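You operate a simulated robot arm through the tools that you are given. There is no shell and no other tool. Be economical: measure what you need, move in short steps, check, and stop when the job is done.

Carry out the task below with a simulated robot arm. There is one attempt and no reset: what you move stays moved.

Task
Rinse the Cravindelo jar on the rinser and rack it.
Fine: mouth down over the middle left peg of the peg rack; shut the rinser valve after rinsing; the other two jars, the other valves and the tank's lever stay as they are.

The check looks at the end state, three seconds after you hand in, the way a careful person would. Anything else that was tipped, shoved, dropped, spilled or broken makes it a failure.

Robot
A 6-joint arm with a two-finger parallel gripper on a trunk, on a base that drives. Base frame: it is fixed to the floor where the robot stands at the start and does not move with it; the origin is under the middle of the robot, x ahead of it, y to its left, z up; the surface under the hand at the start is at about z = 85. Units: cm, rad, N and s.
With the tool pointing down near the work surface it reaches from about 32 to 70 cm from the robot's upright axis, wherever it stands. Its first joint turns from -2.897 to 2.897 rad. Places, roughly: blue hose valve handle [30, -130, 70]; orange lift lever [50, -100, 80]; red drain valve handle [30, -60, 50]; rinser valve handle [80, 0, 90]; tap handle [70, 30, 90]; yellow oil valve handle [60, -210, 90]. Payload 4.1 kg.
The tool frame sits at the grasp point between the pads (the TCP): z along the fingers, y along the line on which they close. The tips reach 2.3 cm beyond it. The gripper opens to 9.4 cm. The fingers are 3.8 cm wide and 1 cm thick; the gripper's body (5.4 by 9.6 cm) begins 3.9 cm behind the TCP.
Orientation is that of the tool frame in the base frame, as a unit quaternion [x, y, z, w]. With the fingers straight down and closing along the base's y, the tool's x points along the base's -x, its y along +y and its z along -z.

Tools
- The arm moves only by the tool arm_command. Its argument "motion" is a list of rows, each an object of numbers (a shift or turn left out is 0, a gripper value left out holds the last): "dx", "dy", "dz": the shift along the tool's x, y, z in cm; "wx", "wy", "wz": the turn, a rotation vector about the tool's x, y, z in rad; "fingers": the closure in counts, from 0 (fully open) to 255 (shut). In form: [{"dx": .., "dy": .., "dz": .., "wx": .., "wy": .., "wz": .., "fingers": ..}, ...]. A call has 1 to 8 rows; each row shifts and turns the commanded pose from where the row before left it, along the tool's axes as they then stand. Each row takes 0.2 s and may step no farther than 5 cm and 0.15 rad from the row before; otherwise, or with a gripper value out of range, the whole call is refused. Where a pose cannot be reached the arm comes as near as it can. A force on the tool above 60 N (or 10 N above the force at the start of the call, whichever is more), or a blocked arm, ends the call early, and 0.2 s more pass. The fingers move at their own pace (about 4.5 cm/s each) and stop on an object; they squeeze with about 32 N. The grip force told is the motor's: it shows also when the fingers shut on nothing. Time passes only in rows, and 0.2 s behind the last, so rows that do not move let the fingers close. It gives the time, the measured TCP pose, the force on the tool (base axes), the opening and the grip force at its end, in the units of the frame above (readings bear some noise), with the torque about the TCP (base axes, N m) and any sound that the robot's microphone picked up.
- Cameras (640 x 400 px; columns grow to the right, rows downward): "scene" is now at [1.01, 17.64, 151.82]; the picture's right is [0.17, -0.98, 0.00], its down [-0.83, -0.15, -0.54] and it looks along [0.53, 0.09, -0.84] (base axes); focal length 248 px, centre (320, 200). "wrist" rides on the gripper at [8.6, 1.6, -7.5] in the tool frame; the picture's right is [-0.18, 0.98, 0.00], its down [-0.58, -0.11, -0.81] and it looks along [-0.79, -0.15, 0.59] (tool axes); focal length 243 px, centre (320, 200). There is no depth. A picture from a camera that has moved, and an enlarged one, comes with that camera's place and axes in the base frame and with its lens.
- grab_frame(camera): a new picture of that camera. The clock stands still meanwhile.
- raise_lower(by): slides the trunk up (or, below 0, down) by that many cm; the arm and the scene camera ride with it, the base frame stays. It gives what a move gives, with no picture.
- roll_base(legs): drives the robot by 1 to 6 legs, each [ahead, turn to the left] in cm and rad, along the robot's own axes; the way and the turn of a leg run together, so that a leg with both is an arc; at most 150 cm and 3.142 rad a leg. The arm and the cameras ride along, it lands a little off, and it stops where it bumps. It gives what a move gives.
- aim_head(pan, tilt): turns the head with the scene camera to pan (to the left, within 2.705 rad either way) and tilt (down, from -0.506 to 1.204), counted from straight ahead of the robot. It gives what a move gives.
- enlarge(camera, box): a new picture of the part [left, top, right, bottom] of that camera's present view, enlarged. The clock stands still meanwhile.
- hand_in(): hands the job in; it is judged then, once.

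Work in short steps. Places have to be worked out from the pictures, the camera data and where the tool is seen: move nearer, look again, correct. Check each grasp and each placing, and mend what went wrong. You have 120 turns and 78 pictures in all, those below and enlarged ones among them. Open the gripper and draw the arm clear of the work before you hand the job in, unless the task says otherwise; then end with one line.

The tools are called by a JSON object that holds its "name" and its "arguments". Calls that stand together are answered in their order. arm_command: Moves the arm, as the interface text tells. Its arguments: {"type":"object","properties":{"motion":{"type":"array","items":{"type":"object","properties":{"dx":{"type":"number"},"dy":{"type":"number"},"dz":{"type":"number"},"wx":{"type":"number"},"wy":{"type":"number"},"wz":{"type":"number"},"fingers":{"type":"number"}}}}},"required":["motion"]} The other tools are called the same way: raise_lower (by) slides the trunk up or down; roll_base (legs) drives the base; aim_head (pan, tilt) turns the head that bears the scene camera; grab_frame (camera) takes a picture; enlarge (camera, box) takes an enlarged picture of a part of a camera's view; hand_in () hands the job in.

At the start:

```text
time_s: 0.0
tcp_pos: [38.99, -2.6, 119.59]
tcp_rot: [0.0, 1.0, 0.0, 0.0]
force: [-0.2, -1.1, -0.3]
moment: [0.0, 0.0, -0.03]
width: 9.42
finger_force: 0.1
trunk travel left (down, up): [-50.0, 9.0]
robot x, y, heading: [0.01, -0.5, -0.003]
head pan, tilt: [0.175, 1.004]
```

scene: 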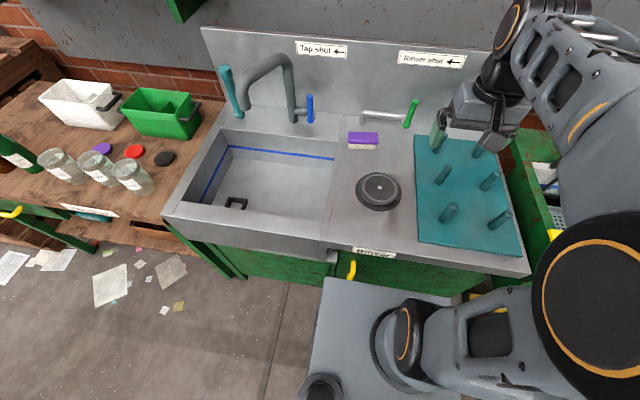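
wrist: 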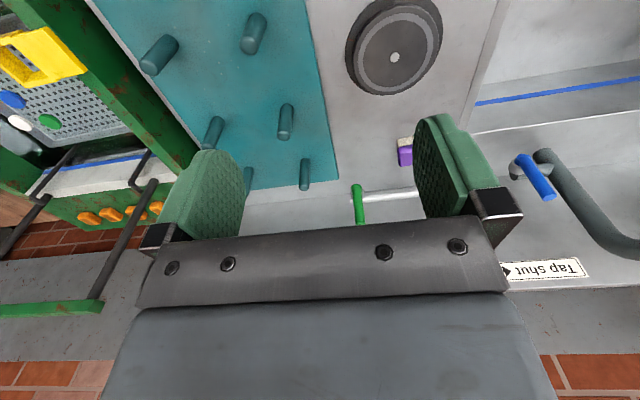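

I see three jars on the left bench and the rinser with a six-peg rack on the right. First I enlarge the jars, the signs and the rack.

{"name": "enlarge", "arguments": {"camera": "scene", "box": [0, 120, 180, 232]}}

{"name": "enlarge", "arguments": {"camera": "scene", "box": [280, 30, 540, 270]}}

```text
3.56 times, centred on (90, 176) of scene
camera zoom: at [1.01, 17.64, 151.82], right [0.17, -0.98, 0.0], down [-0.83, -0.15, -0.54], along [0.53, 0.09, -0.84], focal length 883 px, centre (1138, 285)
```

zoom: 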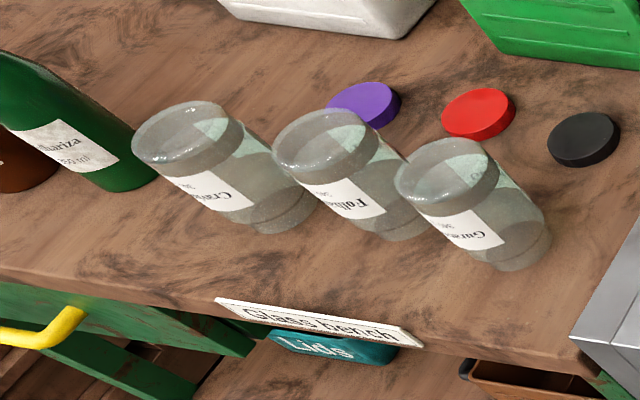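

```text
1.67 times, centred on (410, 150) of scene
camera zoom: at [1.01, 17.64, 151.82], right [0.17, -0.98, 0.0], down [-0.83, -0.15, -0.54], along [0.53, 0.09, -0.84], focal length 414 px, centre (170, 283)
```

zoom: 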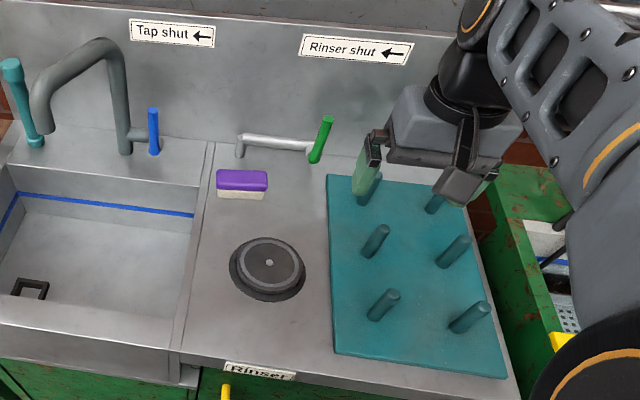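

The jars seem to stand mouth down already (labels upside down, neck at the bench), and the leftmost, near (37,105), starts with "Crav". Before I drive I'll look to the left and behind for obstacles.

{"name": "aim_head", "arguments": {"pan": 1.4, "tilt": 0.8}}

{"name": "grab_frame", "arguments": {"camera": "scene"}}

{"name": "aim_head", "arguments": {"pan": 2.7, "tilt": 0.8}}

{"name": "grab_frame", "arguments": {"camera": "scene"}}

```text
time_s: 1.4
tcp_pos: [39.1, -2.62, 119.42]
tcp_rot: [0.0, 1.0, 0.0, 0.0]
force: [0.4, -0.1, 0.7]
moment: [0.03, -0.01, 0.02]
width: 9.4
finger_force: 0.1
trunk travel left (down, up): [-50.0, 9.0]
robot x, y, heading: [0.1, 0.01, -0.004]
head pan, tilt: [1.4, 0.799]
```

```text
73 pictures are left
camera scene: at [-4.44, 24.38, 153.36], right [0.99, -0.17, 0.0], down [-0.12, -0.71, -0.7], along [0.12, 0.69, -0.72], focal length 248 px, centre (320, 200)
```

scene: 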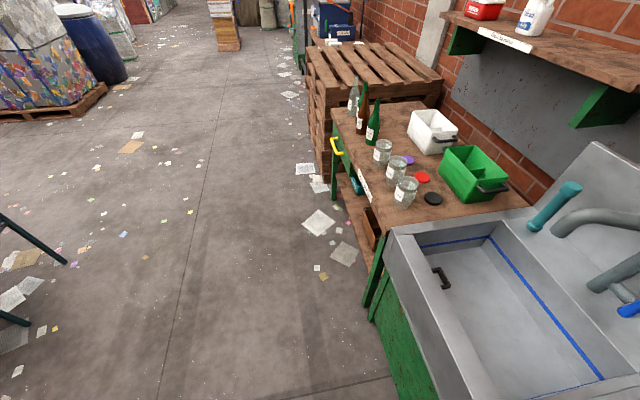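

```text
time_s: 2.9
tcp_pos: [39.04, -2.57, 119.46]
tcp_rot: [0.0, 1.0, 0.0, 0.001]
force: [0.1, 0.2, 1.2]
moment: [0.03, 0.01, -0.01]
width: 9.4
finger_force: 0.0
trunk travel left (down, up): [-50.0, 9.0]
robot x, y, heading: [0.05, -0.13, 0.002]
head pan, tilt: [2.7, 0.799]
```

```text
72 pictures are left
camera scene: at [-13.11, 19.88, 153.36], right [0.43, 0.9, 0.0], down [0.65, -0.31, -0.7], along [-0.63, 0.3, -0.72], focal length 248 px, centre (320, 200)
```

scene: 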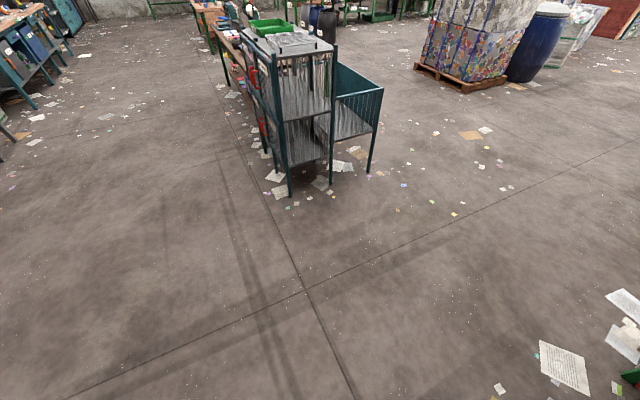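

The floor behind and to the left is free. I back off, turn left, drive along the benches and turn back to face the jars, with the arm staying at its height of about 119.

{"name": "roll_base", "arguments": {"legs": [[-20, 0], [0, 1.571], [92, 0], [0, -1.571], [12, 0]]}}

{"name": "aim_head", "arguments": {"pan": 0.2, "tilt": 0.9}}

{"name": "grab_frame", "arguments": {"camera": "scene"}}

{"name": "grab_frame", "arguments": {"camera": "wrist"}}

```text
time_s: 17.4
tcp_pos: [31.83, 90.3, 119.49]
tcp_rot: [0.0, 1.0, 0.0, -0.001]
force: [0.4, -0.3, -0.1]
moment: [0.0, 0.01, 0.0]
width: 9.39
finger_force: 0.0
trunk travel left (down, up): [-50.0, 9.0]
robot x, y, heading: [-6.99, 93.13, 0.004]
head pan, tilt: [2.7, 0.799]
```

```text
time_s: 19.7
tcp_pos: [31.79, 90.25, 119.55]
tcp_rot: [-0.001, 1.0, 0.0, 0.001]
force: [-0.5, -0.4, 0.0]
moment: [0.01, 0.0, 0.0]
width: 9.42
finger_force: 0.1
trunk travel left (down, up): [-50.0, 9.0]
robot x, y, heading: [-7.23, 92.78, -0.001]
head pan, tilt: [0.201, 0.901]
```

```text
71 pictures are left
camera scene: at [-5.72, 110.75, 152.57], right [0.2, -0.98, 0.0], down [-0.77, -0.16, -0.62], along [0.61, 0.13, -0.78], focal length 248 px, centre (320, 200)
```

scene: 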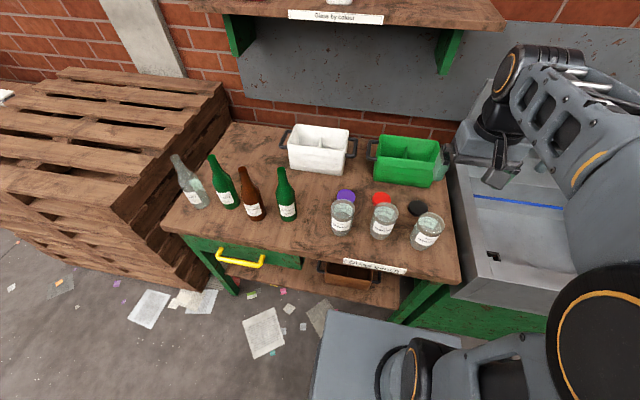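

```text
70 pictures are left
camera wrist: at [23.04, 91.81, 126.86], right [0.18, 0.98, 0.0], down [0.58, -0.11, 0.81], along [0.79, -0.15, -0.59], focal length 243 px, centre (320, 200)
```

wrist: 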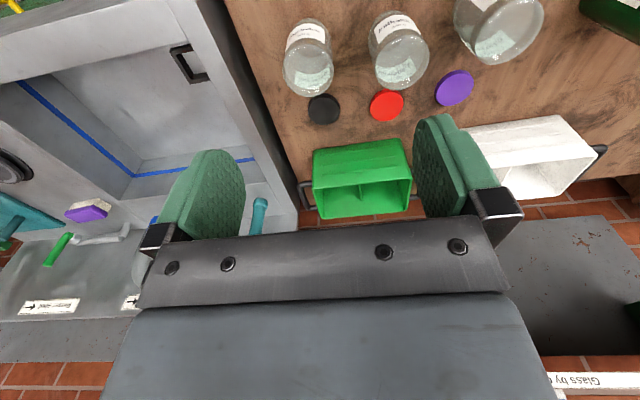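

The three jars are in clear view now. I enlarge them to read the labels and measure.

{"name": "enlarge", "arguments": {"camera": "scene", "box": [310, 175, 470, 275]}}

```text
4.00 times, centred on (390, 225) of scene
camera zoom: at [-5.72, 110.75, 152.57], right [0.2, -0.98, 0.0], down [-0.77, -0.16, -0.62], along [0.61, 0.13, -0.78], focal length 994 px, centre (40, 100)
```

zoom: 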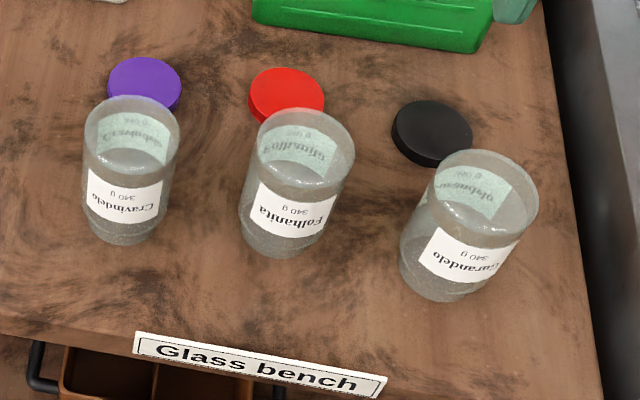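

The labels are upside down, so all jars stand mouth down; the leftmost is Cravindelo. Two-view triangulation gives a jar at about (39.6, 113.2), bench z≈80, top ≈92.5. I move above it and check.

{"name": "arm_command", "arguments": {"motion": [{"dx": -1.56, "dy": 4.58, "fingers": 0}, {"dx": -1.56, "dy": 4.58}, {"dx": -1.56, "dy": 4.58}, {"dx": -1.56, "dy": 4.58}, {"dx": -1.56, "dy": 4.58}, {"dz": 4}, {"dz": 4}, {"dz": 4}]}}

{"name": "grab_frame", "arguments": {"camera": "scene"}}

{"name": "grab_frame", "arguments": {"camera": "wrist"}}

```text
time_s: 21.5
tcp_pos: [39.55, 113.27, 107.58]
tcp_rot: [0.0, 1.0, 0.0, 0.0]
force: [0.3, 0.0, 0.2]
moment: [-0.02, 0.02, 0.01]
width: 9.39
finger_force: 0.0
trunk travel left (down, up): [-50.0, 9.0]
robot x, y, heading: [-7.53, 92.74, 0.001]
head pan, tilt: [0.201, 0.901]
```

```text
68 pictures are left
camera scene: at [-5.68, 110.79, 152.57], right [0.2, -0.98, 0.0], down [-0.77, -0.16, -0.62], along [0.61, 0.12, -0.78], focal length 248 px, centre (320, 200)
```

scene: 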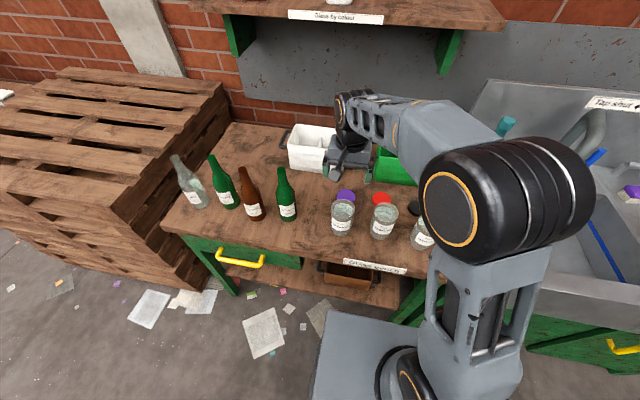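

```text
67 pictures are left
camera wrist: at [30.84, 114.76, 114.86], right [0.18, 0.98, 0.0], down [0.58, -0.11, 0.81], along [0.79, -0.15, -0.59], focal length 243 px, centre (320, 200)
```

wrist: 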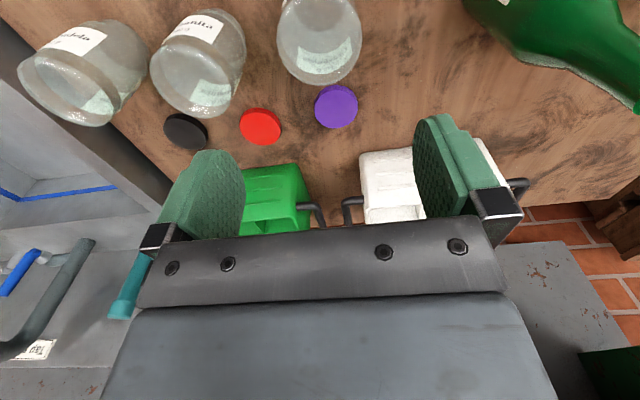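

The wrist view also puts the jar at (39.4, 113.1), top z≈92.4 and diameter about 7.2. I descend around it part way.

{"name": "arm_command", "arguments": {"motion": [{"dz": 4}, {"dz": 4}, {"dz": 3}, {"dz": 3}]}}

{"name": "grab_frame", "arguments": {"camera": "wrist"}}

{"name": "enlarge", "arguments": {"camera": "scene", "box": [280, 150, 440, 250]}}

```text
time_s: 22.5
tcp_pos: [39.45, 113.23, 93.3]
tcp_rot: [-0.001, 1.0, 0.0, -0.001]
force: [-0.1, -0.3, -0.5]
moment: [-0.02, 0.02, 0.0]
width: 9.41
finger_force: 0.0
trunk travel left (down, up): [-50.0, 9.0]
robot x, y, heading: [-7.15, 92.99, 0.0]
head pan, tilt: [0.201, 0.901]
```

```text
66 pictures are left
camera wrist: at [30.72, 114.72, 100.76], right [0.18, 0.98, 0.0], down [0.58, -0.11, 0.81], along [0.79, -0.15, -0.59], focal length 243 px, centre (320, 200)
```

wrist: 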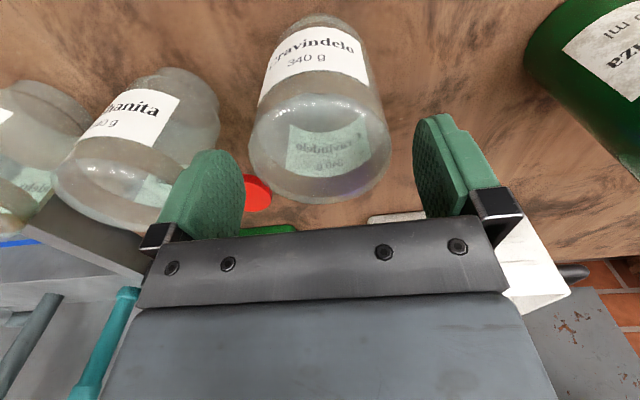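

```text
4.00 times, centred on (360, 200) of scene
camera zoom: at [-5.7, 110.77, 152.57], right [0.2, -0.98, 0.0], down [-0.77, -0.16, -0.62], along [0.61, 0.13, -0.78], focal length 994 px, centre (160, 200)
```

zoom: 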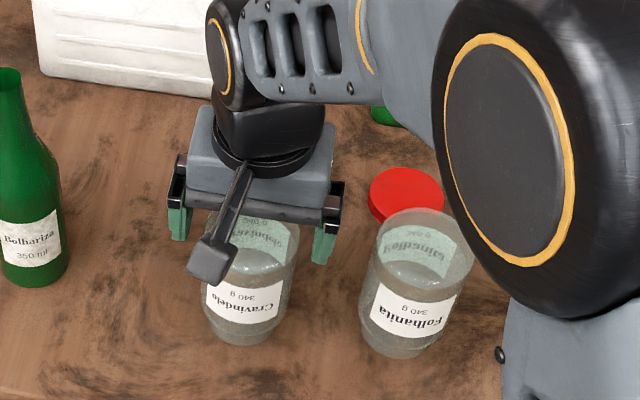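

Centred well in y. The jar top is around 91.5–92, so I descend 3.8 more and close.

{"name": "arm_command", "arguments": {"motion": [{"dz": 2}, {"dz": 1.8}, {"fingers": 255}, {}, {}, {}]}}

{"name": "grab_frame", "arguments": {"camera": "wrist"}}

```text
time_s: 23.9
tcp_pos: [39.42, 113.23, 89.62]
tcp_rot: [-0.001, 1.0, 0.0, 0.0]
force: [0.3, -0.8, 0.2]
moment: [-0.04, -0.09, 0.01]
width: 7.52
finger_force: 32.0
trunk travel left (down, up): [-50.0, 9.0]
robot x, y, heading: [-7.2, 92.62, 0.002]
head pan, tilt: [0.201, 0.901]
```

```text
64 pictures are left
camera wrist: at [30.73, 114.68, 97.04], right [0.18, 0.98, 0.0], down [0.58, -0.11, 0.81], along [0.79, -0.15, -0.59], focal length 243 px, centre (320, 200)
```

wrist: 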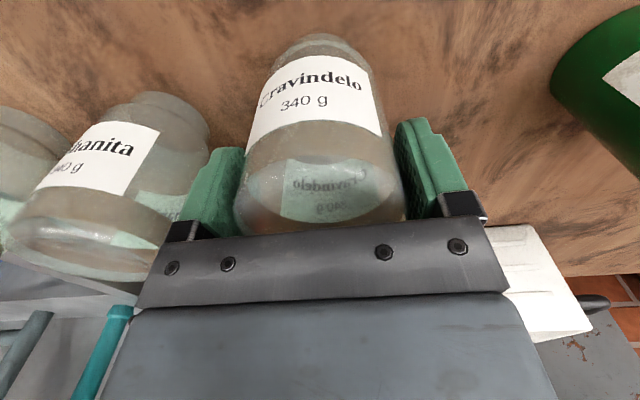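

The jar is held (width 7.5, 32 N). I lift it straight up and draw it back toward the home pose.

{"name": "arm_command", "arguments": {"motion": [{"dz": -3}, {"dz": -5}, {"dz": -5}, {"dz": -5}, {"dz": -5}, {"dz": -5}, {"dz": -3}]}}

{"name": "arm_command", "arguments": {"motion": [{"dx": 1.5, "dy": -4.5}, {"dx": 1.5, "dy": -4.5}, {"dx": 1.5, "dy": -4.5}, {"dx": 1.5, "dy": -4.5}, {"dx": 1.5, "dy": -4.5}]}}

{"name": "grab_frame", "arguments": {"camera": "wrist"}}

{"name": "enlarge", "arguments": {"camera": "scene", "box": [160, 100, 640, 400]}}

```text
time_s: 25.5
tcp_pos: [39.42, 113.18, 120.72]
tcp_rot: [-0.001, 1.0, -0.001, 0.0]
force: [0.1, -0.1, -1.9]
moment: [0.01, 0.01, -0.04]
width: 7.52
finger_force: 31.8
trunk travel left (down, up): [-50.0, 9.0]
robot x, y, heading: [-7.44, 92.77, -0.002]
head pan, tilt: [0.201, 0.901]
```

```text
time_s: 26.7
tcp_pos: [32.16, 90.67, 120.63]
tcp_rot: [-0.001, 1.0, 0.0, 0.0]
force: [-0.6, 0.7, -1.8]
moment: [0.0, -0.02, 0.01]
width: 7.54
finger_force: 31.8
trunk travel left (down, up): [-50.0, 9.0]
robot x, y, heading: [-7.41, 92.6, 0.001]
head pan, tilt: [0.201, 0.901]
```

```text
63 pictures are left
camera wrist: at [23.39, 92.15, 128.07], right [0.18, 0.98, 0.0], down [0.58, -0.11, 0.81], along [0.79, -0.15, -0.59], focal length 243 px, centre (320, 200)
```

wrist: 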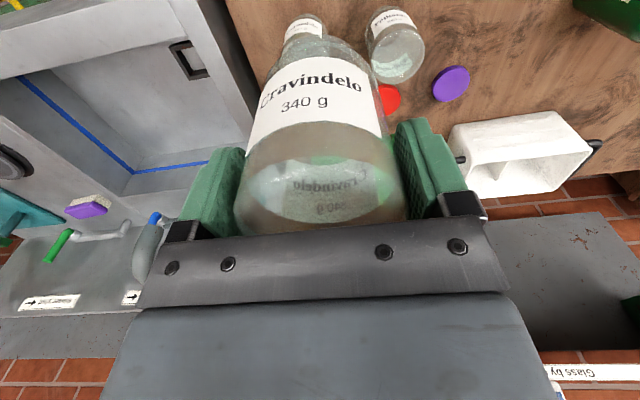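

```text
1.33 times, centred on (400, 250) of scene
camera zoom: at [-5.71, 110.72, 152.58], right [0.2, -0.98, 0.0], down [-0.77, -0.16, -0.62], along [0.61, 0.13, -0.78], focal length 331 px, centre (213, 133)
```

zoom: 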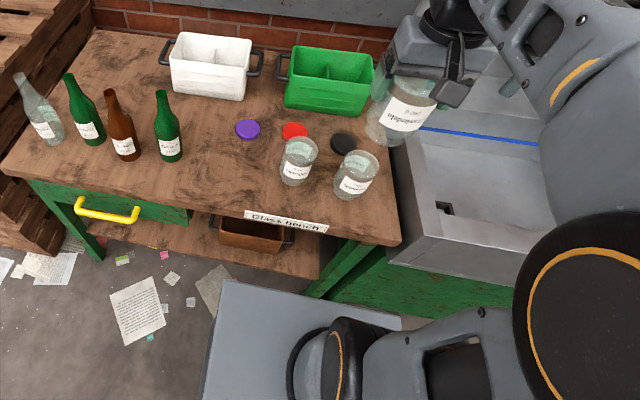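

Jar is secure and hanging mouth down. I drive back in front of the rinser by the same kind of route.

{"name": "roll_base", "arguments": {"legs": [[-12, 0], [0, -1.571], [93, 0], [0, 1.571], [18, 0]]}}

{"name": "aim_head", "arguments": {"pan": 0.0, "tilt": 0.85}}

{"name": "grab_frame", "arguments": {"camera": "scene"}}

{"name": "grab_frame", "arguments": {"camera": "wrist"}}

```text
time_s: 41.2
tcp_pos: [37.47, -2.72, 120.62]
tcp_rot: [0.0, 1.0, 0.0, 0.0]
force: [-0.1, 0.1, -2.0]
moment: [-0.05, -0.01, 0.02]
width: 7.53
finger_force: 32.5
trunk travel left (down, up): [-50.0, 9.0]
robot x, y, heading: [-1.58, -0.31, 0.001]
head pan, tilt: [0.201, 0.901]
```

```text
time_s: 41.9
tcp_pos: [37.46, -2.61, 120.62]
tcp_rot: [0.0, 1.0, 0.0, 0.0]
force: [0.3, 0.1, -2.4]
moment: [-0.02, -0.02, -0.03]
width: 7.54
finger_force: 31.4
trunk travel left (down, up): [-50.0, 9.0]
robot x, y, heading: [-1.99, -0.59, 0.002]
head pan, tilt: [0.0, 0.85]
```

```text
61 pictures are left
camera scene: at [0.03, 15.91, 152.96], right [0.0, -1.0, 0.0], down [-0.75, 0.0, -0.66], along [0.66, 0.0, -0.75], focal length 248 px, centre (320, 200)
```

scene: 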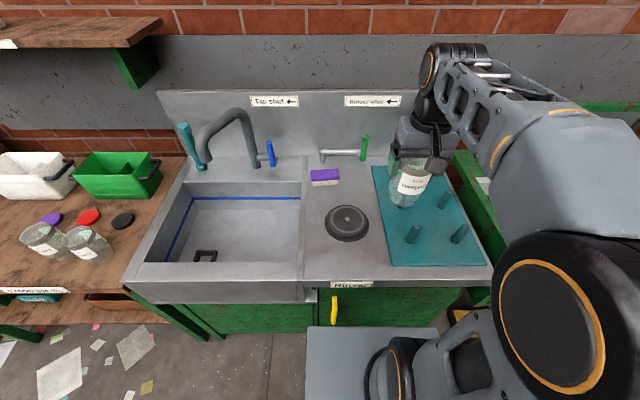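

```text
60 pictures are left
camera wrist: at [28.69, -1.19, 128.08], right [0.18, 0.98, 0.0], down [0.58, -0.11, 0.81], along [0.79, -0.15, -0.59], focal length 243 px, centre (320, 200)
```

wrist: 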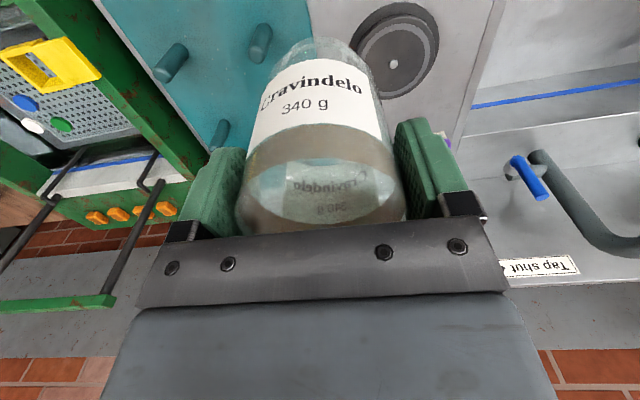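

The view is clear now. I enlarge the rinser, valve and rack to measure them.

{"name": "enlarge", "arguments": {"camera": "scene", "box": [300, 85, 420, 160]}}

{"name": "enlarge", "arguments": {"camera": "scene", "box": [300, 165, 500, 290]}}

```text
5.33 times, centred on (360, 122) of scene
camera zoom: at [0.03, 15.91, 152.96], right [0.0, -1.0, 0.0], down [-0.75, 0.0, -0.66], along [0.66, 0.0, -0.75], focal length 1325 px, centre (107, 613)
```

zoom: 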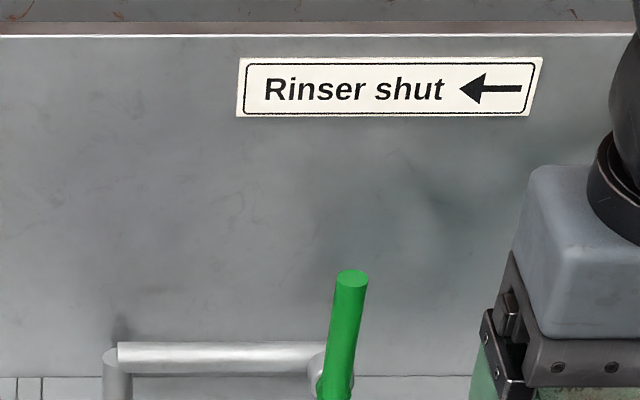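

```text
3.20 times, centred on (400, 228) of scene
camera zoom: at [0.03, 15.91, 152.96], right [0.0, -1.0, 0.0], down [-0.75, 0.0, -0.66], along [0.66, 0.0, -0.75], focal length 795 px, centre (64, 112)
```

zoom: 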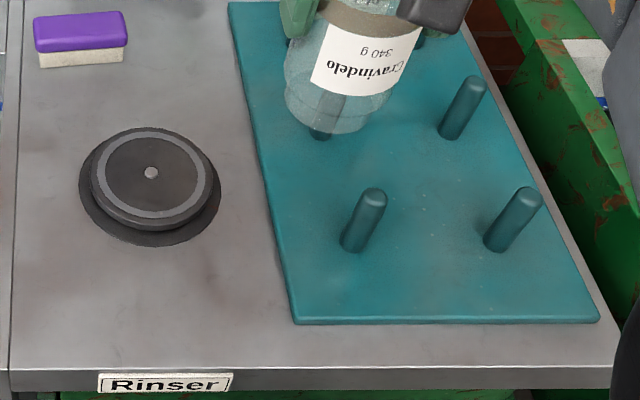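

Rinser disc triangulates to about (48.8, 6.9), top z≈88; the jar bottom hangs about 9.6 below the TCP. I move over the disc and descend to about 3 cm clearance.

{"name": "arm_command", "arguments": {"motion": [{"dx": -3.8, "dy": 3.2}, {"dx": -3.8, "dy": 3.2}, {"dx": -3.7, "dy": 3.1}, {"dz": 4}, {"dz": 4}, {"dz": 4}, {"dz": 4}, {"dz": 3}]}}

{"name": "grab_frame", "arguments": {"camera": "wrist"}}

{"name": "enlarge", "arguments": {"camera": "scene", "box": [280, 120, 480, 245]}}

```text
time_s: 43.7
tcp_pos: [48.76, 6.88, 101.57]
tcp_rot: [0.0, 1.0, -0.001, 0.0]
force: [-0.2, -1.0, -1.4]
moment: [0.02, 0.05, 0.0]
width: 7.53
finger_force: 31.7
trunk travel left (down, up): [-50.0, 9.0]
robot x, y, heading: [-1.95, -0.94, 0.001]
head pan, tilt: [0.0, 0.85]
```

```text
57 pictures are left
camera wrist: at [39.99, 8.38, 109.03], right [0.18, 0.98, 0.0], down [0.58, -0.11, 0.81], along [0.79, -0.15, -0.59], focal length 243 px, centre (320, 200)
```

wrist: 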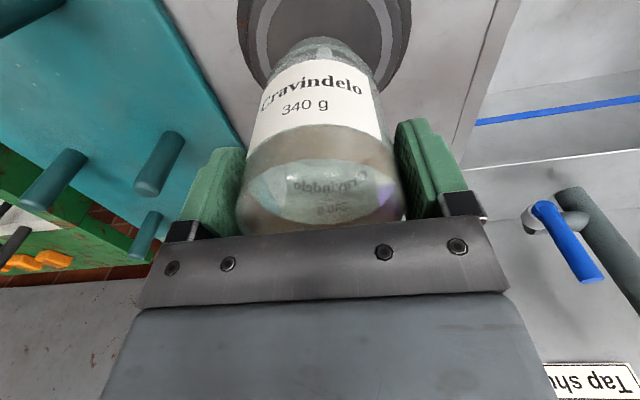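

```text
3.20 times, centred on (380, 182) of scene
camera zoom: at [0.07, 15.92, 152.96], right [0.0, -1.0, 0.0], down [-0.75, 0.0, -0.66], along [0.66, 0.0, -0.75], focal length 795 px, centre (128, 256)
```

zoom: 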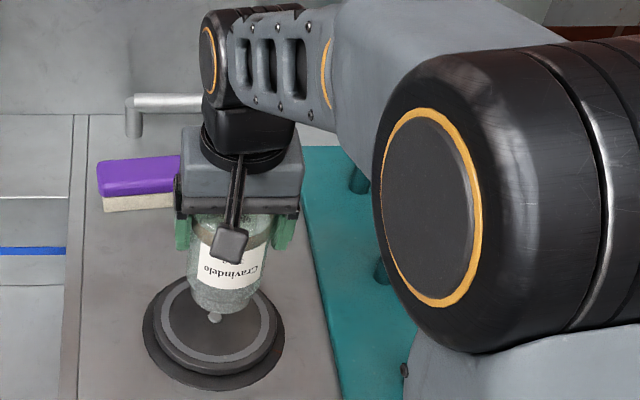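

The nozzle lies right where the jar axis meets the disc. I descend with small steps to find contact.

{"name": "arm_command", "arguments": {"motion": [{"dz": 1.5, "dy": 0.1}, {"dz": 1.0}]}}

{"name": "arm_command", "arguments": {"motion": [{"dz": 0.4}, {}]}}

{"name": "arm_command", "arguments": {"motion": [{"dz": 0.4}, {}]}}

{"name": "enlarge", "arguments": {"camera": "scene", "box": [280, 120, 480, 245]}}

```text
time_s: 44.3
tcp_pos: [48.76, 6.99, 99.22]
tcp_rot: [0.0, 1.0, 0.0, 0.0]
force: [-0.2, -0.8, -3.1]
moment: [-0.01, 0.01, 0.01]
width: 7.53
finger_force: 31.8
trunk travel left (down, up): [-50.0, 9.0]
robot x, y, heading: [-1.84, -0.69, -0.002]
head pan, tilt: [0.0, 0.85]
```

```text
time_s: 44.9
tcp_pos: [48.68, 6.87, 98.75]
tcp_rot: [0.0, 1.0, 0.0, 0.0]
force: [0.5, 0.1, -2.5]
moment: [0.01, 0.03, -0.04]
width: 7.55
finger_force: 32.3
trunk travel left (down, up): [-50.0, 9.0]
robot x, y, heading: [-1.72, -0.47, 0.005]
head pan, tilt: [0.0, 0.85]
```

```text
time_s: 45.5
tcp_pos: [48.73, 6.94, 98.23]
tcp_rot: [0.001, 1.0, 0.0, 0.0]
force: [0.0, 0.6, -2.8]
moment: [-0.02, 0.01, -0.02]
width: 7.53
finger_force: 32.2
trunk travel left (down, up): [-50.0, 9.0]
robot x, y, heading: [-1.91, -0.24, 0.002]
head pan, tilt: [0.0, 0.85]
```

```text
3.20 times, centred on (380, 182) of scene
camera zoom: at [0.05, 15.91, 152.96], right [0.0, -1.0, 0.0], down [-0.75, 0.0, -0.66], along [0.66, 0.0, -0.75], focal length 795 px, centre (128, 256)
```

zoom: 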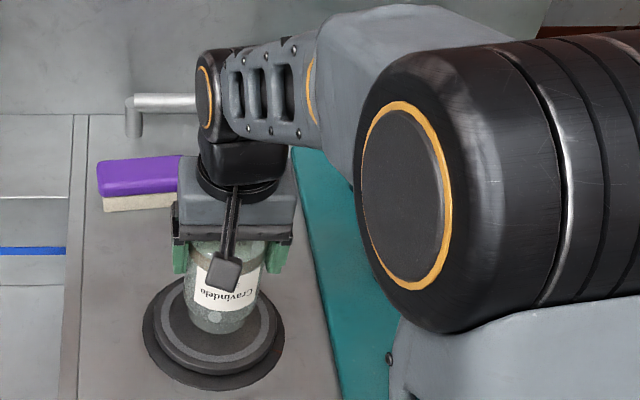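

No contact yet, roughly 1 cm to go. I continue in small steps.

{"name": "arm_command", "arguments": {"motion": [{"dz": 0.4}, {}]}}

{"name": "arm_command", "arguments": {"motion": [{"dz": 0.3}, {}]}}

{"name": "arm_command", "arguments": {"motion": [{"dz": 0.3}, {}]}}

```text
time_s: 46.1
tcp_pos: [48.72, 6.96, 97.98]
tcp_rot: [0.0, 1.0, 0.0, 0.001]
force: [0.0, -0.4, -1.9]
moment: [0.01, 0.02, 0.02]
width: 7.53
finger_force: 32.3
trunk travel left (down, up): [-50.0, 9.0]
robot x, y, heading: [-2.16, -0.46, -0.005]
head pan, tilt: [0.0, 0.85]
```

```text
time_s: 46.7
tcp_pos: [48.77, 6.94, 97.71]
tcp_rot: [0.0, 1.0, 0.0, 0.001]
force: [-0.7, -0.7, -1.5]
moment: [0.0, 0.02, -0.01]
width: 7.53
finger_force: 32.2
trunk travel left (down, up): [-50.0, 9.0]
robot x, y, heading: [-1.83, -0.56, -0.001]
head pan, tilt: [0.0, 0.85]
```

```text
time_s: 47.3
tcp_pos: [48.77, 6.93, 97.34]
tcp_rot: [0.0, 1.0, 0.0, 0.001]
force: [-0.3, -0.1, -2.0]
moment: [-0.01, 0.02, -0.02]
width: 7.49
finger_force: 32.3
trunk travel left (down, up): [-50.0, 9.0]
robot x, y, heading: [-2.11, -0.25, -0.0]
head pan, tilt: [0.0, 0.85]
```

Still free (force about −2, the jar's weight). I keep going down.

{"name": "arm_command", "arguments": {"motion": [{"dz": 0.3}, {}]}}

{"name": "arm_command", "arguments": {"motion": [{"dz": 0.3}, {}]}}

{"name": "enlarge", "arguments": {"camera": "scene", "box": [300, 165, 400, 245]}}

```text
time_s: 47.9
tcp_pos: [48.88, 6.93, 96.98]
tcp_rot: [0.0, 1.0, 0.0, 0.0]
force: [-0.6, -0.5, -2.3]
moment: [-0.05, -0.02, -0.03]
width: 7.53
finger_force: 31.6
trunk travel left (down, up): [-50.0, 9.0]
robot x, y, heading: [-1.76, -0.1, -0.002]
head pan, tilt: [0.0, 0.85]
```

```text
time_s: 48.5
tcp_pos: [48.62, 6.92, 96.84]
tcp_rot: [-0.001, 1.0, 0.0, 0.0]
force: [0.0, -0.2, 1.9]
moment: [0.05, -0.03, 0.02]
width: 7.53
finger_force: 32.9
trunk travel left (down, up): [-50.0, 9.0]
robot x, y, heading: [-2.02, -0.73, 0.0]
head pan, tilt: [0.0, 0.85]
```

```text
5.00 times, centred on (350, 205) of scene
camera zoom: at [0.0, 15.91, 152.97], right [0.0, -1.0, 0.0], down [-0.75, 0.0, -0.66], along [0.66, 0.0, -0.75], focal length 1242 px, centre (170, 175)
```

zoom: 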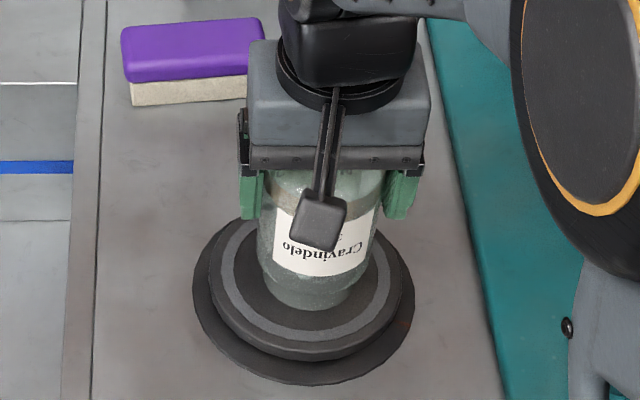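

Contact at TCP z≈96.85. I press slightly more to learn whether the disc is rigid or a push plate.

{"name": "arm_command", "arguments": {"motion": [{"dz": 0.3}, {}]}}

```text
time_s: 49.1
tcp_pos: [48.71, 6.84, 96.55]
tcp_rot: [0.0, 1.0, 0.0, 0.0]
force: [1.5, -0.8, 4.2]
moment: [0.04, -0.28, 0.0]
width: 7.51
finger_force: 32.4
trunk travel left (down, up): [-50.0, 9.0]
robot x, y, heading: [-2.01, -0.19, -0.002]
head pan, tilt: [0.0, 0.85]
```

{"name": "arm_command", "arguments": {"motion": [{"dz": 0.4}, {}]}}

{"name": "enlarge", "arguments": {"camera": "scene", "box": [300, 165, 400, 245]}}

```text
time_s: 49.7
tcp_pos: [48.71, 6.89, 96.14]
tcp_rot: [0.0, 1.0, 0.0, 0.0]
force: [1.3, -1.0, 5.8]
moment: [0.0, -0.34, 0.01]
width: 7.54
finger_force: 31.9
trunk travel left (down, up): [-50.0, 9.0]
robot x, y, heading: [-1.85, -0.62, 0.001]
head pan, tilt: [0.0, 0.85]
```

```text
5.00 times, centred on (350, 205) of scene
camera zoom: at [0.0, 15.89, 152.97], right [0.0, -1.0, 0.0], down [-0.75, 0.0, -0.66], along [0.66, 0.0, -0.75], focal length 1242 px, centre (170, 175)
```

zoom: 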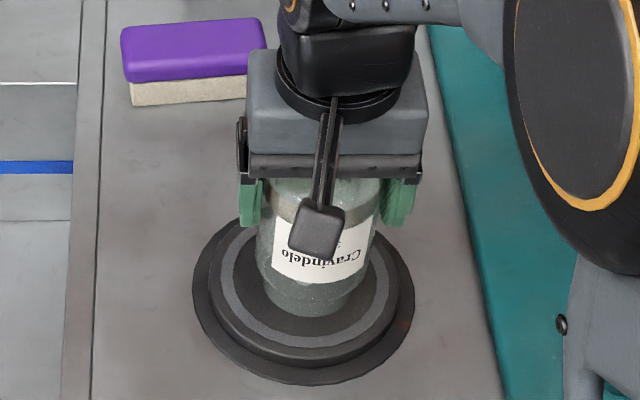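

The plate is sprung: it gives under about 4–6 N. I press further to learn its travel and whether any water sound comes with the valve as it is.

{"name": "arm_command", "arguments": {"motion": [{"dz": 0.5}, {}]}}

{"name": "arm_command", "arguments": {"motion": [{"dz": 0.5}, {}]}}

```text
time_s: 50.3
tcp_pos: [48.59, 6.92, 95.71]
tcp_rot: [0.0, 1.0, 0.0, 0.001]
force: [1.3, -1.1, 19.7]
moment: [-0.49, -0.17, -0.04]
width: 7.55
finger_force: 32.8
trunk travel left (down, up): [-50.0, 9.0]
robot x, y, heading: [-2.09, -0.28, 0.001]
head pan, tilt: [0.0, 0.85]
```

```text
time_s: 50.9
tcp_pos: [48.61, 6.85, 95.09]
tcp_rot: [0.0, 1.0, 0.0, 0.001]
force: [0.8, -1.2, 18.4]
moment: [-0.38, -0.09, -0.09]
width: 7.52
finger_force: 32.5
trunk travel left (down, up): [-50.0, 9.0]
robot x, y, heading: [-1.94, -0.34, -0.001]
head pan, tilt: [0.0, 0.85]
```

The plate has about 1 cm of travel and bottoms out; no water sound, so the valve is shut, and the jar slid about 0.6 cm in the grip. I ease up to unloaded height and read the force.

{"name": "arm_command", "arguments": {"motion": [{"dz": -0.5}, {"dz": -0.4}, {}]}}

```text
time_s: 51.7
tcp_pos: [48.59, 6.79, 96.0]
tcp_rot: [0.0, 1.0, 0.001, -0.001]
force: [-0.6, 0.5, 2.4]
moment: [-0.01, -0.03, -0.03]
width: 7.53
finger_force: 32.3
trunk travel left (down, up): [-50.0, 9.0]
robot x, y, heading: [-2.13, -0.5, 0.002]
head pan, tilt: [0.0, 0.85]
```

Light contact (2 N). I release the jar so it stands on the plate, and rise slowly.

{"name": "arm_command", "arguments": {"motion": [{"dz": -0.1}, {"fingers": 0}, {}, {}, {"dz": -1}, {"dz": -3}]}}

{"name": "enlarge", "arguments": {"camera": "scene", "box": [280, 120, 480, 245]}}

{"name": "grab_frame", "arguments": {"camera": "wrist"}}

```text
time_s: 53.1
tcp_pos: [48.62, 6.85, 100.07]
tcp_rot: [-0.001, 1.0, 0.0, -0.001]
force: [0.0, 0.2, 0.2]
moment: [0.0, 0.0, -0.01]
width: 9.42
finger_force: 0.1
trunk travel left (down, up): [-50.0, 9.0]
robot x, y, heading: [-2.24, -0.54, -0.003]
head pan, tilt: [0.0, 0.85]
```

```text
3.20 times, centred on (380, 182) of scene
camera zoom: at [0.02, 15.91, 152.96], right [0.0, -1.0, 0.0], down [-0.75, 0.0, -0.66], along [0.66, 0.0, -0.75], focal length 795 px, centre (128, 256)
```

zoom: 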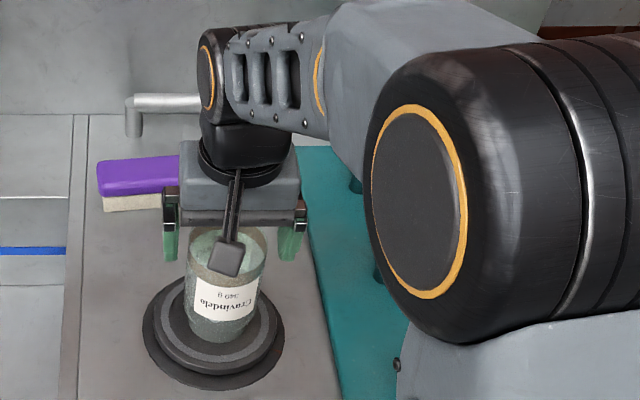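

```text
51 pictures are left
camera wrist: at [39.97, 8.43, 107.52], right [0.18, 0.98, 0.0], down [0.58, -0.11, 0.81], along [0.79, -0.15, -0.59], focal length 243 px, centre (320, 200)
```

wrist: 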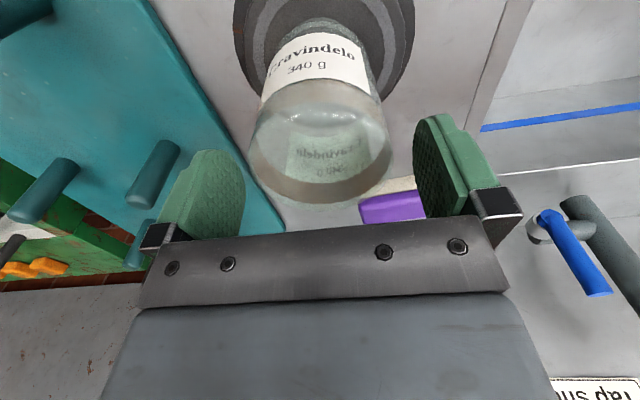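

The jar stands steady. I rise clear and move toward the valve for a close look.

{"name": "arm_command", "arguments": {"motion": [{"dz": -5}, {"dz": -5}, {"dz": -5}, {"dz": -3}, {"dy": -4}, {"dy": -4}]}}

{"name": "grab_frame", "arguments": {"camera": "wrist"}}

{"name": "enlarge", "arguments": {"camera": "scene", "box": [260, 80, 420, 180]}}

```text
time_s: 54.5
tcp_pos: [48.67, -1.22, 117.92]
tcp_rot: [0.0, 1.0, 0.0, 0.0]
force: [0.0, -0.2, 0.6]
moment: [-0.01, -0.03, 0.0]
width: 9.42
finger_force: 0.1
trunk travel left (down, up): [-50.0, 9.0]
robot x, y, heading: [-2.14, -0.7, -0.002]
head pan, tilt: [0.0, 0.85]
```

```text
50 pictures are left
camera wrist: at [39.97, 0.3, 125.41], right [0.18, 0.98, 0.0], down [0.58, -0.11, 0.81], along [0.79, -0.15, -0.59], focal length 243 px, centre (320, 200)
```

wrist: 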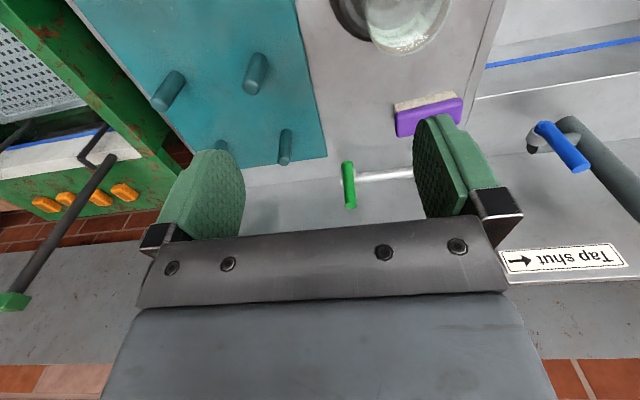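

```text
4.00 times, centred on (340, 130) of scene
camera zoom: at [0.03, 15.85, 152.97], right [0.0, -1.0, 0.0], down [-0.75, 0.0, -0.66], along [0.66, 0.0, -0.75], focal length 994 px, centre (240, 480)
```

zoom: 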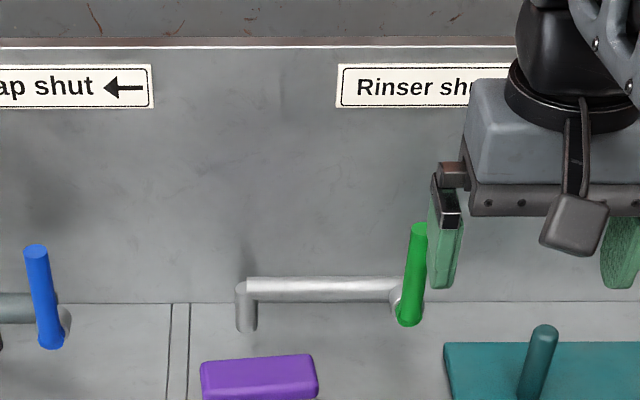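

The valve lever stands upright at about (79, −1.2), z 89–98, on the right end of its pipe. Pressing gave no water, so this is shut; "shut ←" suggests that pushing it right opens it. I close the fingers, tilt the tool forward to gain reach and approach on the lever's left side.

{"name": "arm_command", "arguments": {"motion": [{"wy": -0.15, "fingers": 255}, {"wy": -0.15}, {"wy": -0.15}, {"wy": -0.15}, {"wy": -0.15}]}}

{"name": "arm_command", "arguments": {"motion": [{"dx": -0.8, "dy": 0.55, "dz": 4.4}, {"dx": -0.8, "dy": 0.55, "dz": 4.4}, {"dx": -0.8, "dy": 0.55, "dz": 4.4}, {"dx": -0.8, "dy": 0.55, "dz": 4.4}, {"dx": -0.8, "dy": 0.55, "dz": 4.4}, {"dx": -0.8, "dy": 0.55, "dz": 4.4}]}}

{"name": "grab_frame", "arguments": {"camera": "wrist"}}

{"name": "enlarge", "arguments": {"camera": "scene", "box": [280, 90, 440, 190]}}

```text
time_s: 55.7
tcp_pos: [48.66, -1.0, 118.08]
tcp_rot: [0.0, 0.931, -0.001, 0.366]
force: [-0.8, 0.5, -0.6]
moment: [0.01, 0.01, -0.04]
width: 0.0
finger_force: 13.5
trunk travel left (down, up): [-50.0, 9.0]
robot x, y, heading: [-2.15, -0.4, -0.003]
head pan, tilt: [0.0, 0.85]
```

```text
time_s: 57.1
tcp_pos: [70.53, 2.22, 102.07]
tcp_rot: [0.0, 0.931, 0.0, 0.365]
force: [0.1, -0.6, 0.7]
moment: [-0.03, 0.0, -0.02]
width: 0.03
finger_force: 32.2
trunk travel left (down, up): [-50.0, 9.0]
robot x, y, heading: [-1.93, -0.47, -0.003]
head pan, tilt: [0.0, 0.85]
```

```text
48 pictures are left
camera wrist: at [58.92, 3.74, 101.55], right [0.14, 0.98, 0.13], down [-0.12, -0.11, 0.99], along [0.98, -0.15, 0.11], focal length 243 px, centre (320, 200)
```

wrist: 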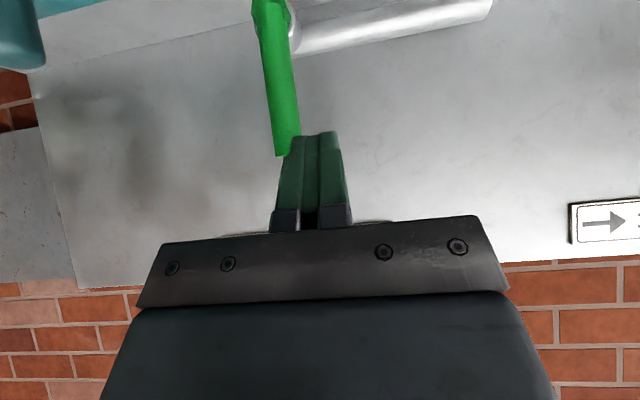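

```text
4.00 times, centred on (360, 140) of scene
camera zoom: at [0.08, 15.92, 152.96], right [0.0, -1.0, 0.0], down [-0.75, 0.0, -0.66], along [0.66, 0.0, -0.75], focal length 994 px, centre (160, 440)
```

zoom: 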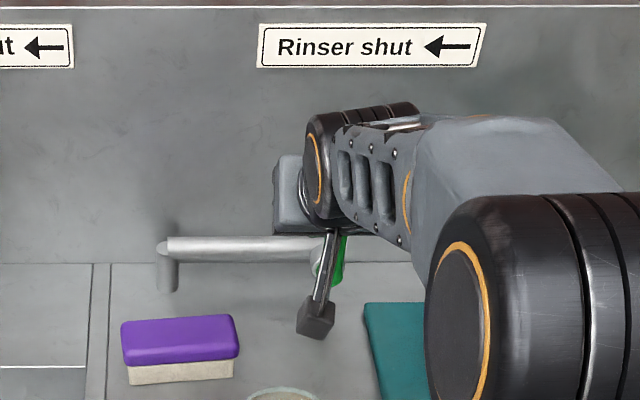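

Refined: the lever is vertical at (78.3, −1.3), z from 88 to about 99.8; pipe top at about 92.4. I move the closed fingers to (78, 2, 98), beside the lever's left.

{"name": "arm_command", "arguments": {"motion": [{"dx": -0.92, "dz": 2.68}, {"dx": -0.92, "dz": 2.68}, {"dx": -0.92, "dz": 2.68}]}}

{"name": "grab_frame", "arguments": {"camera": "wrist"}}

```text
time_s: 57.9
tcp_pos: [77.69, 2.17, 97.97]
tcp_rot: [0.0, 0.931, -0.001, 0.366]
force: [-1.1, -0.5, -0.4]
moment: [0.0, 0.0, 0.0]
width: 0.04
finger_force: 32.0
trunk travel left (down, up): [-50.0, 9.0]
robot x, y, heading: [-1.94, -0.61, -0.005]
head pan, tilt: [0.0, 0.85]
```

```text
46 pictures are left
camera wrist: at [66.24, 3.73, 97.47], right [0.14, 0.98, 0.13], down [-0.12, -0.11, 0.99], along [0.98, -0.15, 0.11], focal length 243 px, centre (320, 200)
```

wrist: 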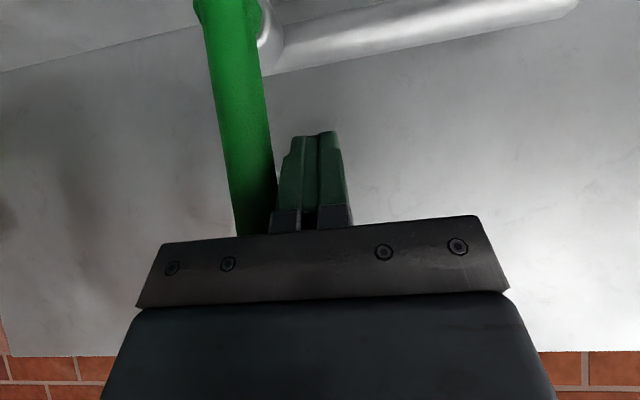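

Fingers are just left of the lever. I push right in small steps and watch the force.

{"name": "arm_command", "arguments": {"motion": [{"dy": -0.8}, {"dy": -0.6}, {"dy": -0.5}, {"dy": -0.5}]}}

{"name": "grab_frame", "arguments": {"camera": "wrist"}}

```text
time_s: 58.9
tcp_pos: [77.67, -0.12, 97.95]
tcp_rot: [-0.001, 0.931, 0.0, 0.366]
force: [0.4, 2.3, 0.9]
moment: [0.04, -0.03, -0.04]
width: 0.0
finger_force: 32.2
trunk travel left (down, up): [-50.0, 9.0]
robot x, y, heading: [-1.54, -0.68, -0.005]
head pan, tilt: [0.0, 0.85]
```

```text
45 pictures are left
camera wrist: at [66.22, 1.32, 97.5], right [0.14, 0.98, 0.13], down [-0.12, -0.11, 0.99], along [0.98, -0.15, 0.11], focal length 243 px, centre (320, 200)
```

wrist: 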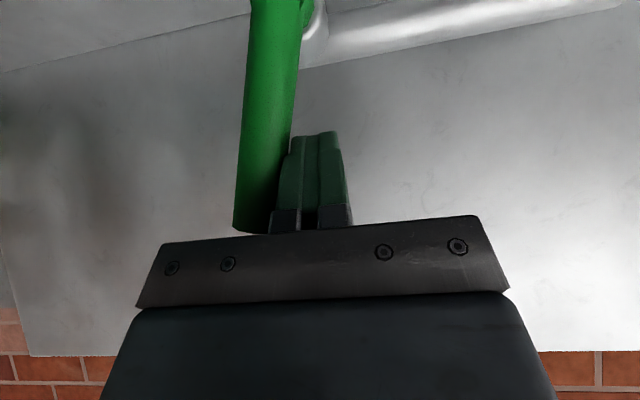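

The lever swings right with only 2 N: this is the opening direction. I continue along its arc.

{"name": "arm_command", "arguments": {"motion": [{"dy": -1.2, "dx": 0.2, "dz": 0.22}, {"dy": -1.2, "dx": 0.34, "dz": 0.37}, {"dy": -1.2, "dx": 0.34, "dz": 0.37}, {"dy": -1.2, "dx": 0.34, "dz": 0.37}]}}

{"name": "grab_frame", "arguments": {"camera": "wrist"}}

```text
time_s: 59.9
tcp_pos: [77.8, -5.2, 96.19]
tcp_rot: [0.0, 0.931, -0.001, 0.365]
force: [2.7, 1.3, 0.1]
moment: [0.03, -0.12, 0.03]
width: 0.01
finger_force: 32.2
trunk travel left (down, up): [-50.0, 9.0]
robot x, y, heading: [-1.58, -0.5, 0.001]
head pan, tilt: [0.0, 0.85]
```

```text
44 pictures are left
camera wrist: at [66.28, -3.61, 95.68], right [0.14, 0.98, 0.12], down [-0.12, -0.11, 0.99], along [0.98, -0.15, 0.11], focal length 243 px, centre (320, 200)
```

wrist: 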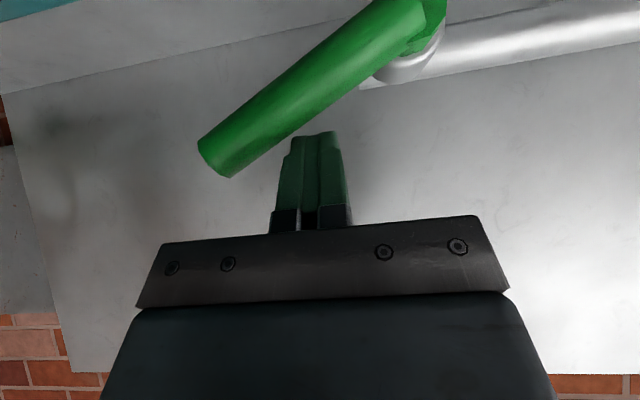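

The lever is about 55° over. I push it a bit further, down along the arc.

{"name": "arm_command", "arguments": {"motion": [{"dy": -0.8, "dx": 0.48, "dz": 0.51}, {"dy": -0.8, "dx": 0.48, "dz": 0.51}, {"dy": -0.7, "dx": 0.48, "dz": 0.51}]}}

{"name": "grab_frame", "arguments": {"camera": "wrist"}}

```text
time_s: 60.7
tcp_pos: [77.83, -7.4, 94.01]
tcp_rot: [0.001, 0.931, -0.001, 0.366]
force: [0.6, 0.6, 0.8]
moment: [-0.01, 0.05, -0.04]
width: 0.0
finger_force: 32.2
trunk travel left (down, up): [-50.0, 9.0]
robot x, y, heading: [-2.21, -1.0, -0.002]
head pan, tilt: [0.0, 0.85]
```

```text
43 pictures are left
camera wrist: at [66.26, -5.88, 93.59], right [0.14, 0.98, 0.12], down [-0.12, -0.11, 0.99], along [0.98, -0.15, 0.11], focal length 243 px, centre (320, 200)
```

wrist: 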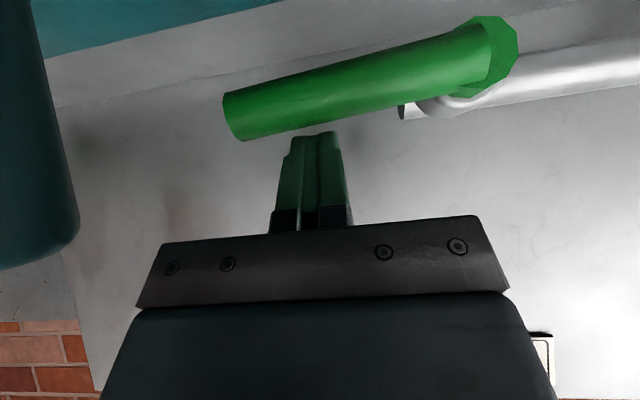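

The lever is now nearly horizontal (open). I withdraw along the tool axis, straighten the tool, open the fingers and listen.

{"name": "arm_command", "arguments": {"motion": [{"dz": -4}, {"dz": -4}, {"dz": -4}, {"dz": -4}, {"dz": -4}, {"dz": -4}, {"dz": -4}]}}

{"name": "arm_command", "arguments": {"motion": [{"wy": 0.15, "fingers": 0}, {"wy": 0.15}, {"wy": 0.15}, {"wy": 0.15}, {"wy": 0.15}]}}

{"name": "grab_frame", "arguments": {"camera": "scene"}}

```text
time_s: 62.3
tcp_pos: [58.52, -7.27, 114.56]
tcp_rot: [0.0, 0.931, 0.0, 0.366]
force: [-0.2, 0.1, -0.3]
moment: [0.0, -0.03, -0.02]
width: 0.0
finger_force: 31.8
trunk travel left (down, up): [-50.0, 9.0]
robot x, y, heading: [-2.04, -0.69, 0.002]
head pan, tilt: [0.0, 0.85]
```

```text
time_s: 63.5
tcp_pos: [58.6, -7.26, 114.61]
tcp_rot: [0.001, 1.0, 0.0, -0.001]
force: [0.2, -0.6, 0.2]
moment: [0.0, 0.0, -0.01]
width: 9.39
finger_force: 0.0
trunk travel left (down, up): [-50.0, 9.0]
robot x, y, heading: [-1.61, -0.7, 0.0]
head pan, tilt: [0.0, 0.85]
```

```text
42 pictures are left
camera scene: at [0.07, 15.91, 152.96], right [0.0, -1.0, 0.0], down [-0.75, 0.0, -0.66], along [0.66, 0.0, -0.75], focal length 248 px, centre (320, 200)
```

scene: 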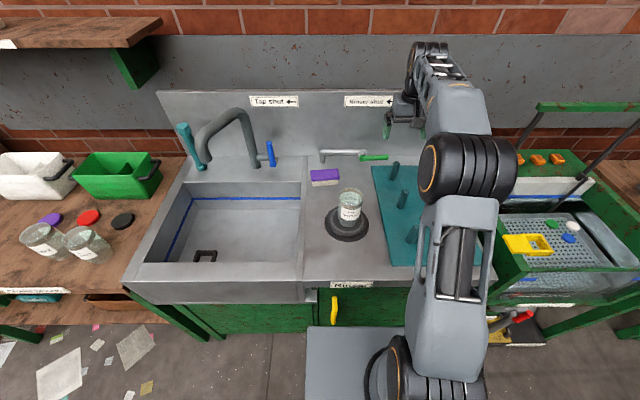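

Valve open, jar still standing, no water on the counter. I enlarge to measure the pegs and the jar.

{"name": "enlarge", "arguments": {"camera": "scene", "box": [320, 150, 440, 250]}}

{"name": "grab_frame", "arguments": {"camera": "wrist"}}

```text
4.00 times, centred on (380, 200) of scene
camera zoom: at [0.07, 15.91, 152.96], right [0.0, -1.0, 0.0], down [-0.75, 0.0, -0.66], along [0.66, 0.0, -0.75], focal length 994 px, centre (80, 200)
```

zoom: 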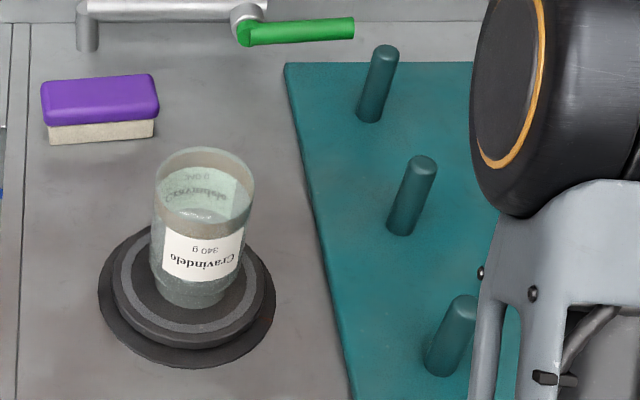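

```text
40 pictures are left
camera wrist: at [49.97, -5.77, 122.0], right [0.19, 0.98, 0.0], down [0.58, -0.11, 0.81], along [0.79, -0.15, -0.59], focal length 243 px, centre (320, 200)
```

wrist: 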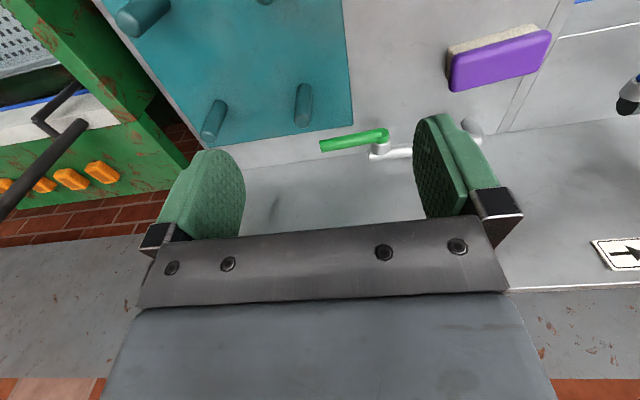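

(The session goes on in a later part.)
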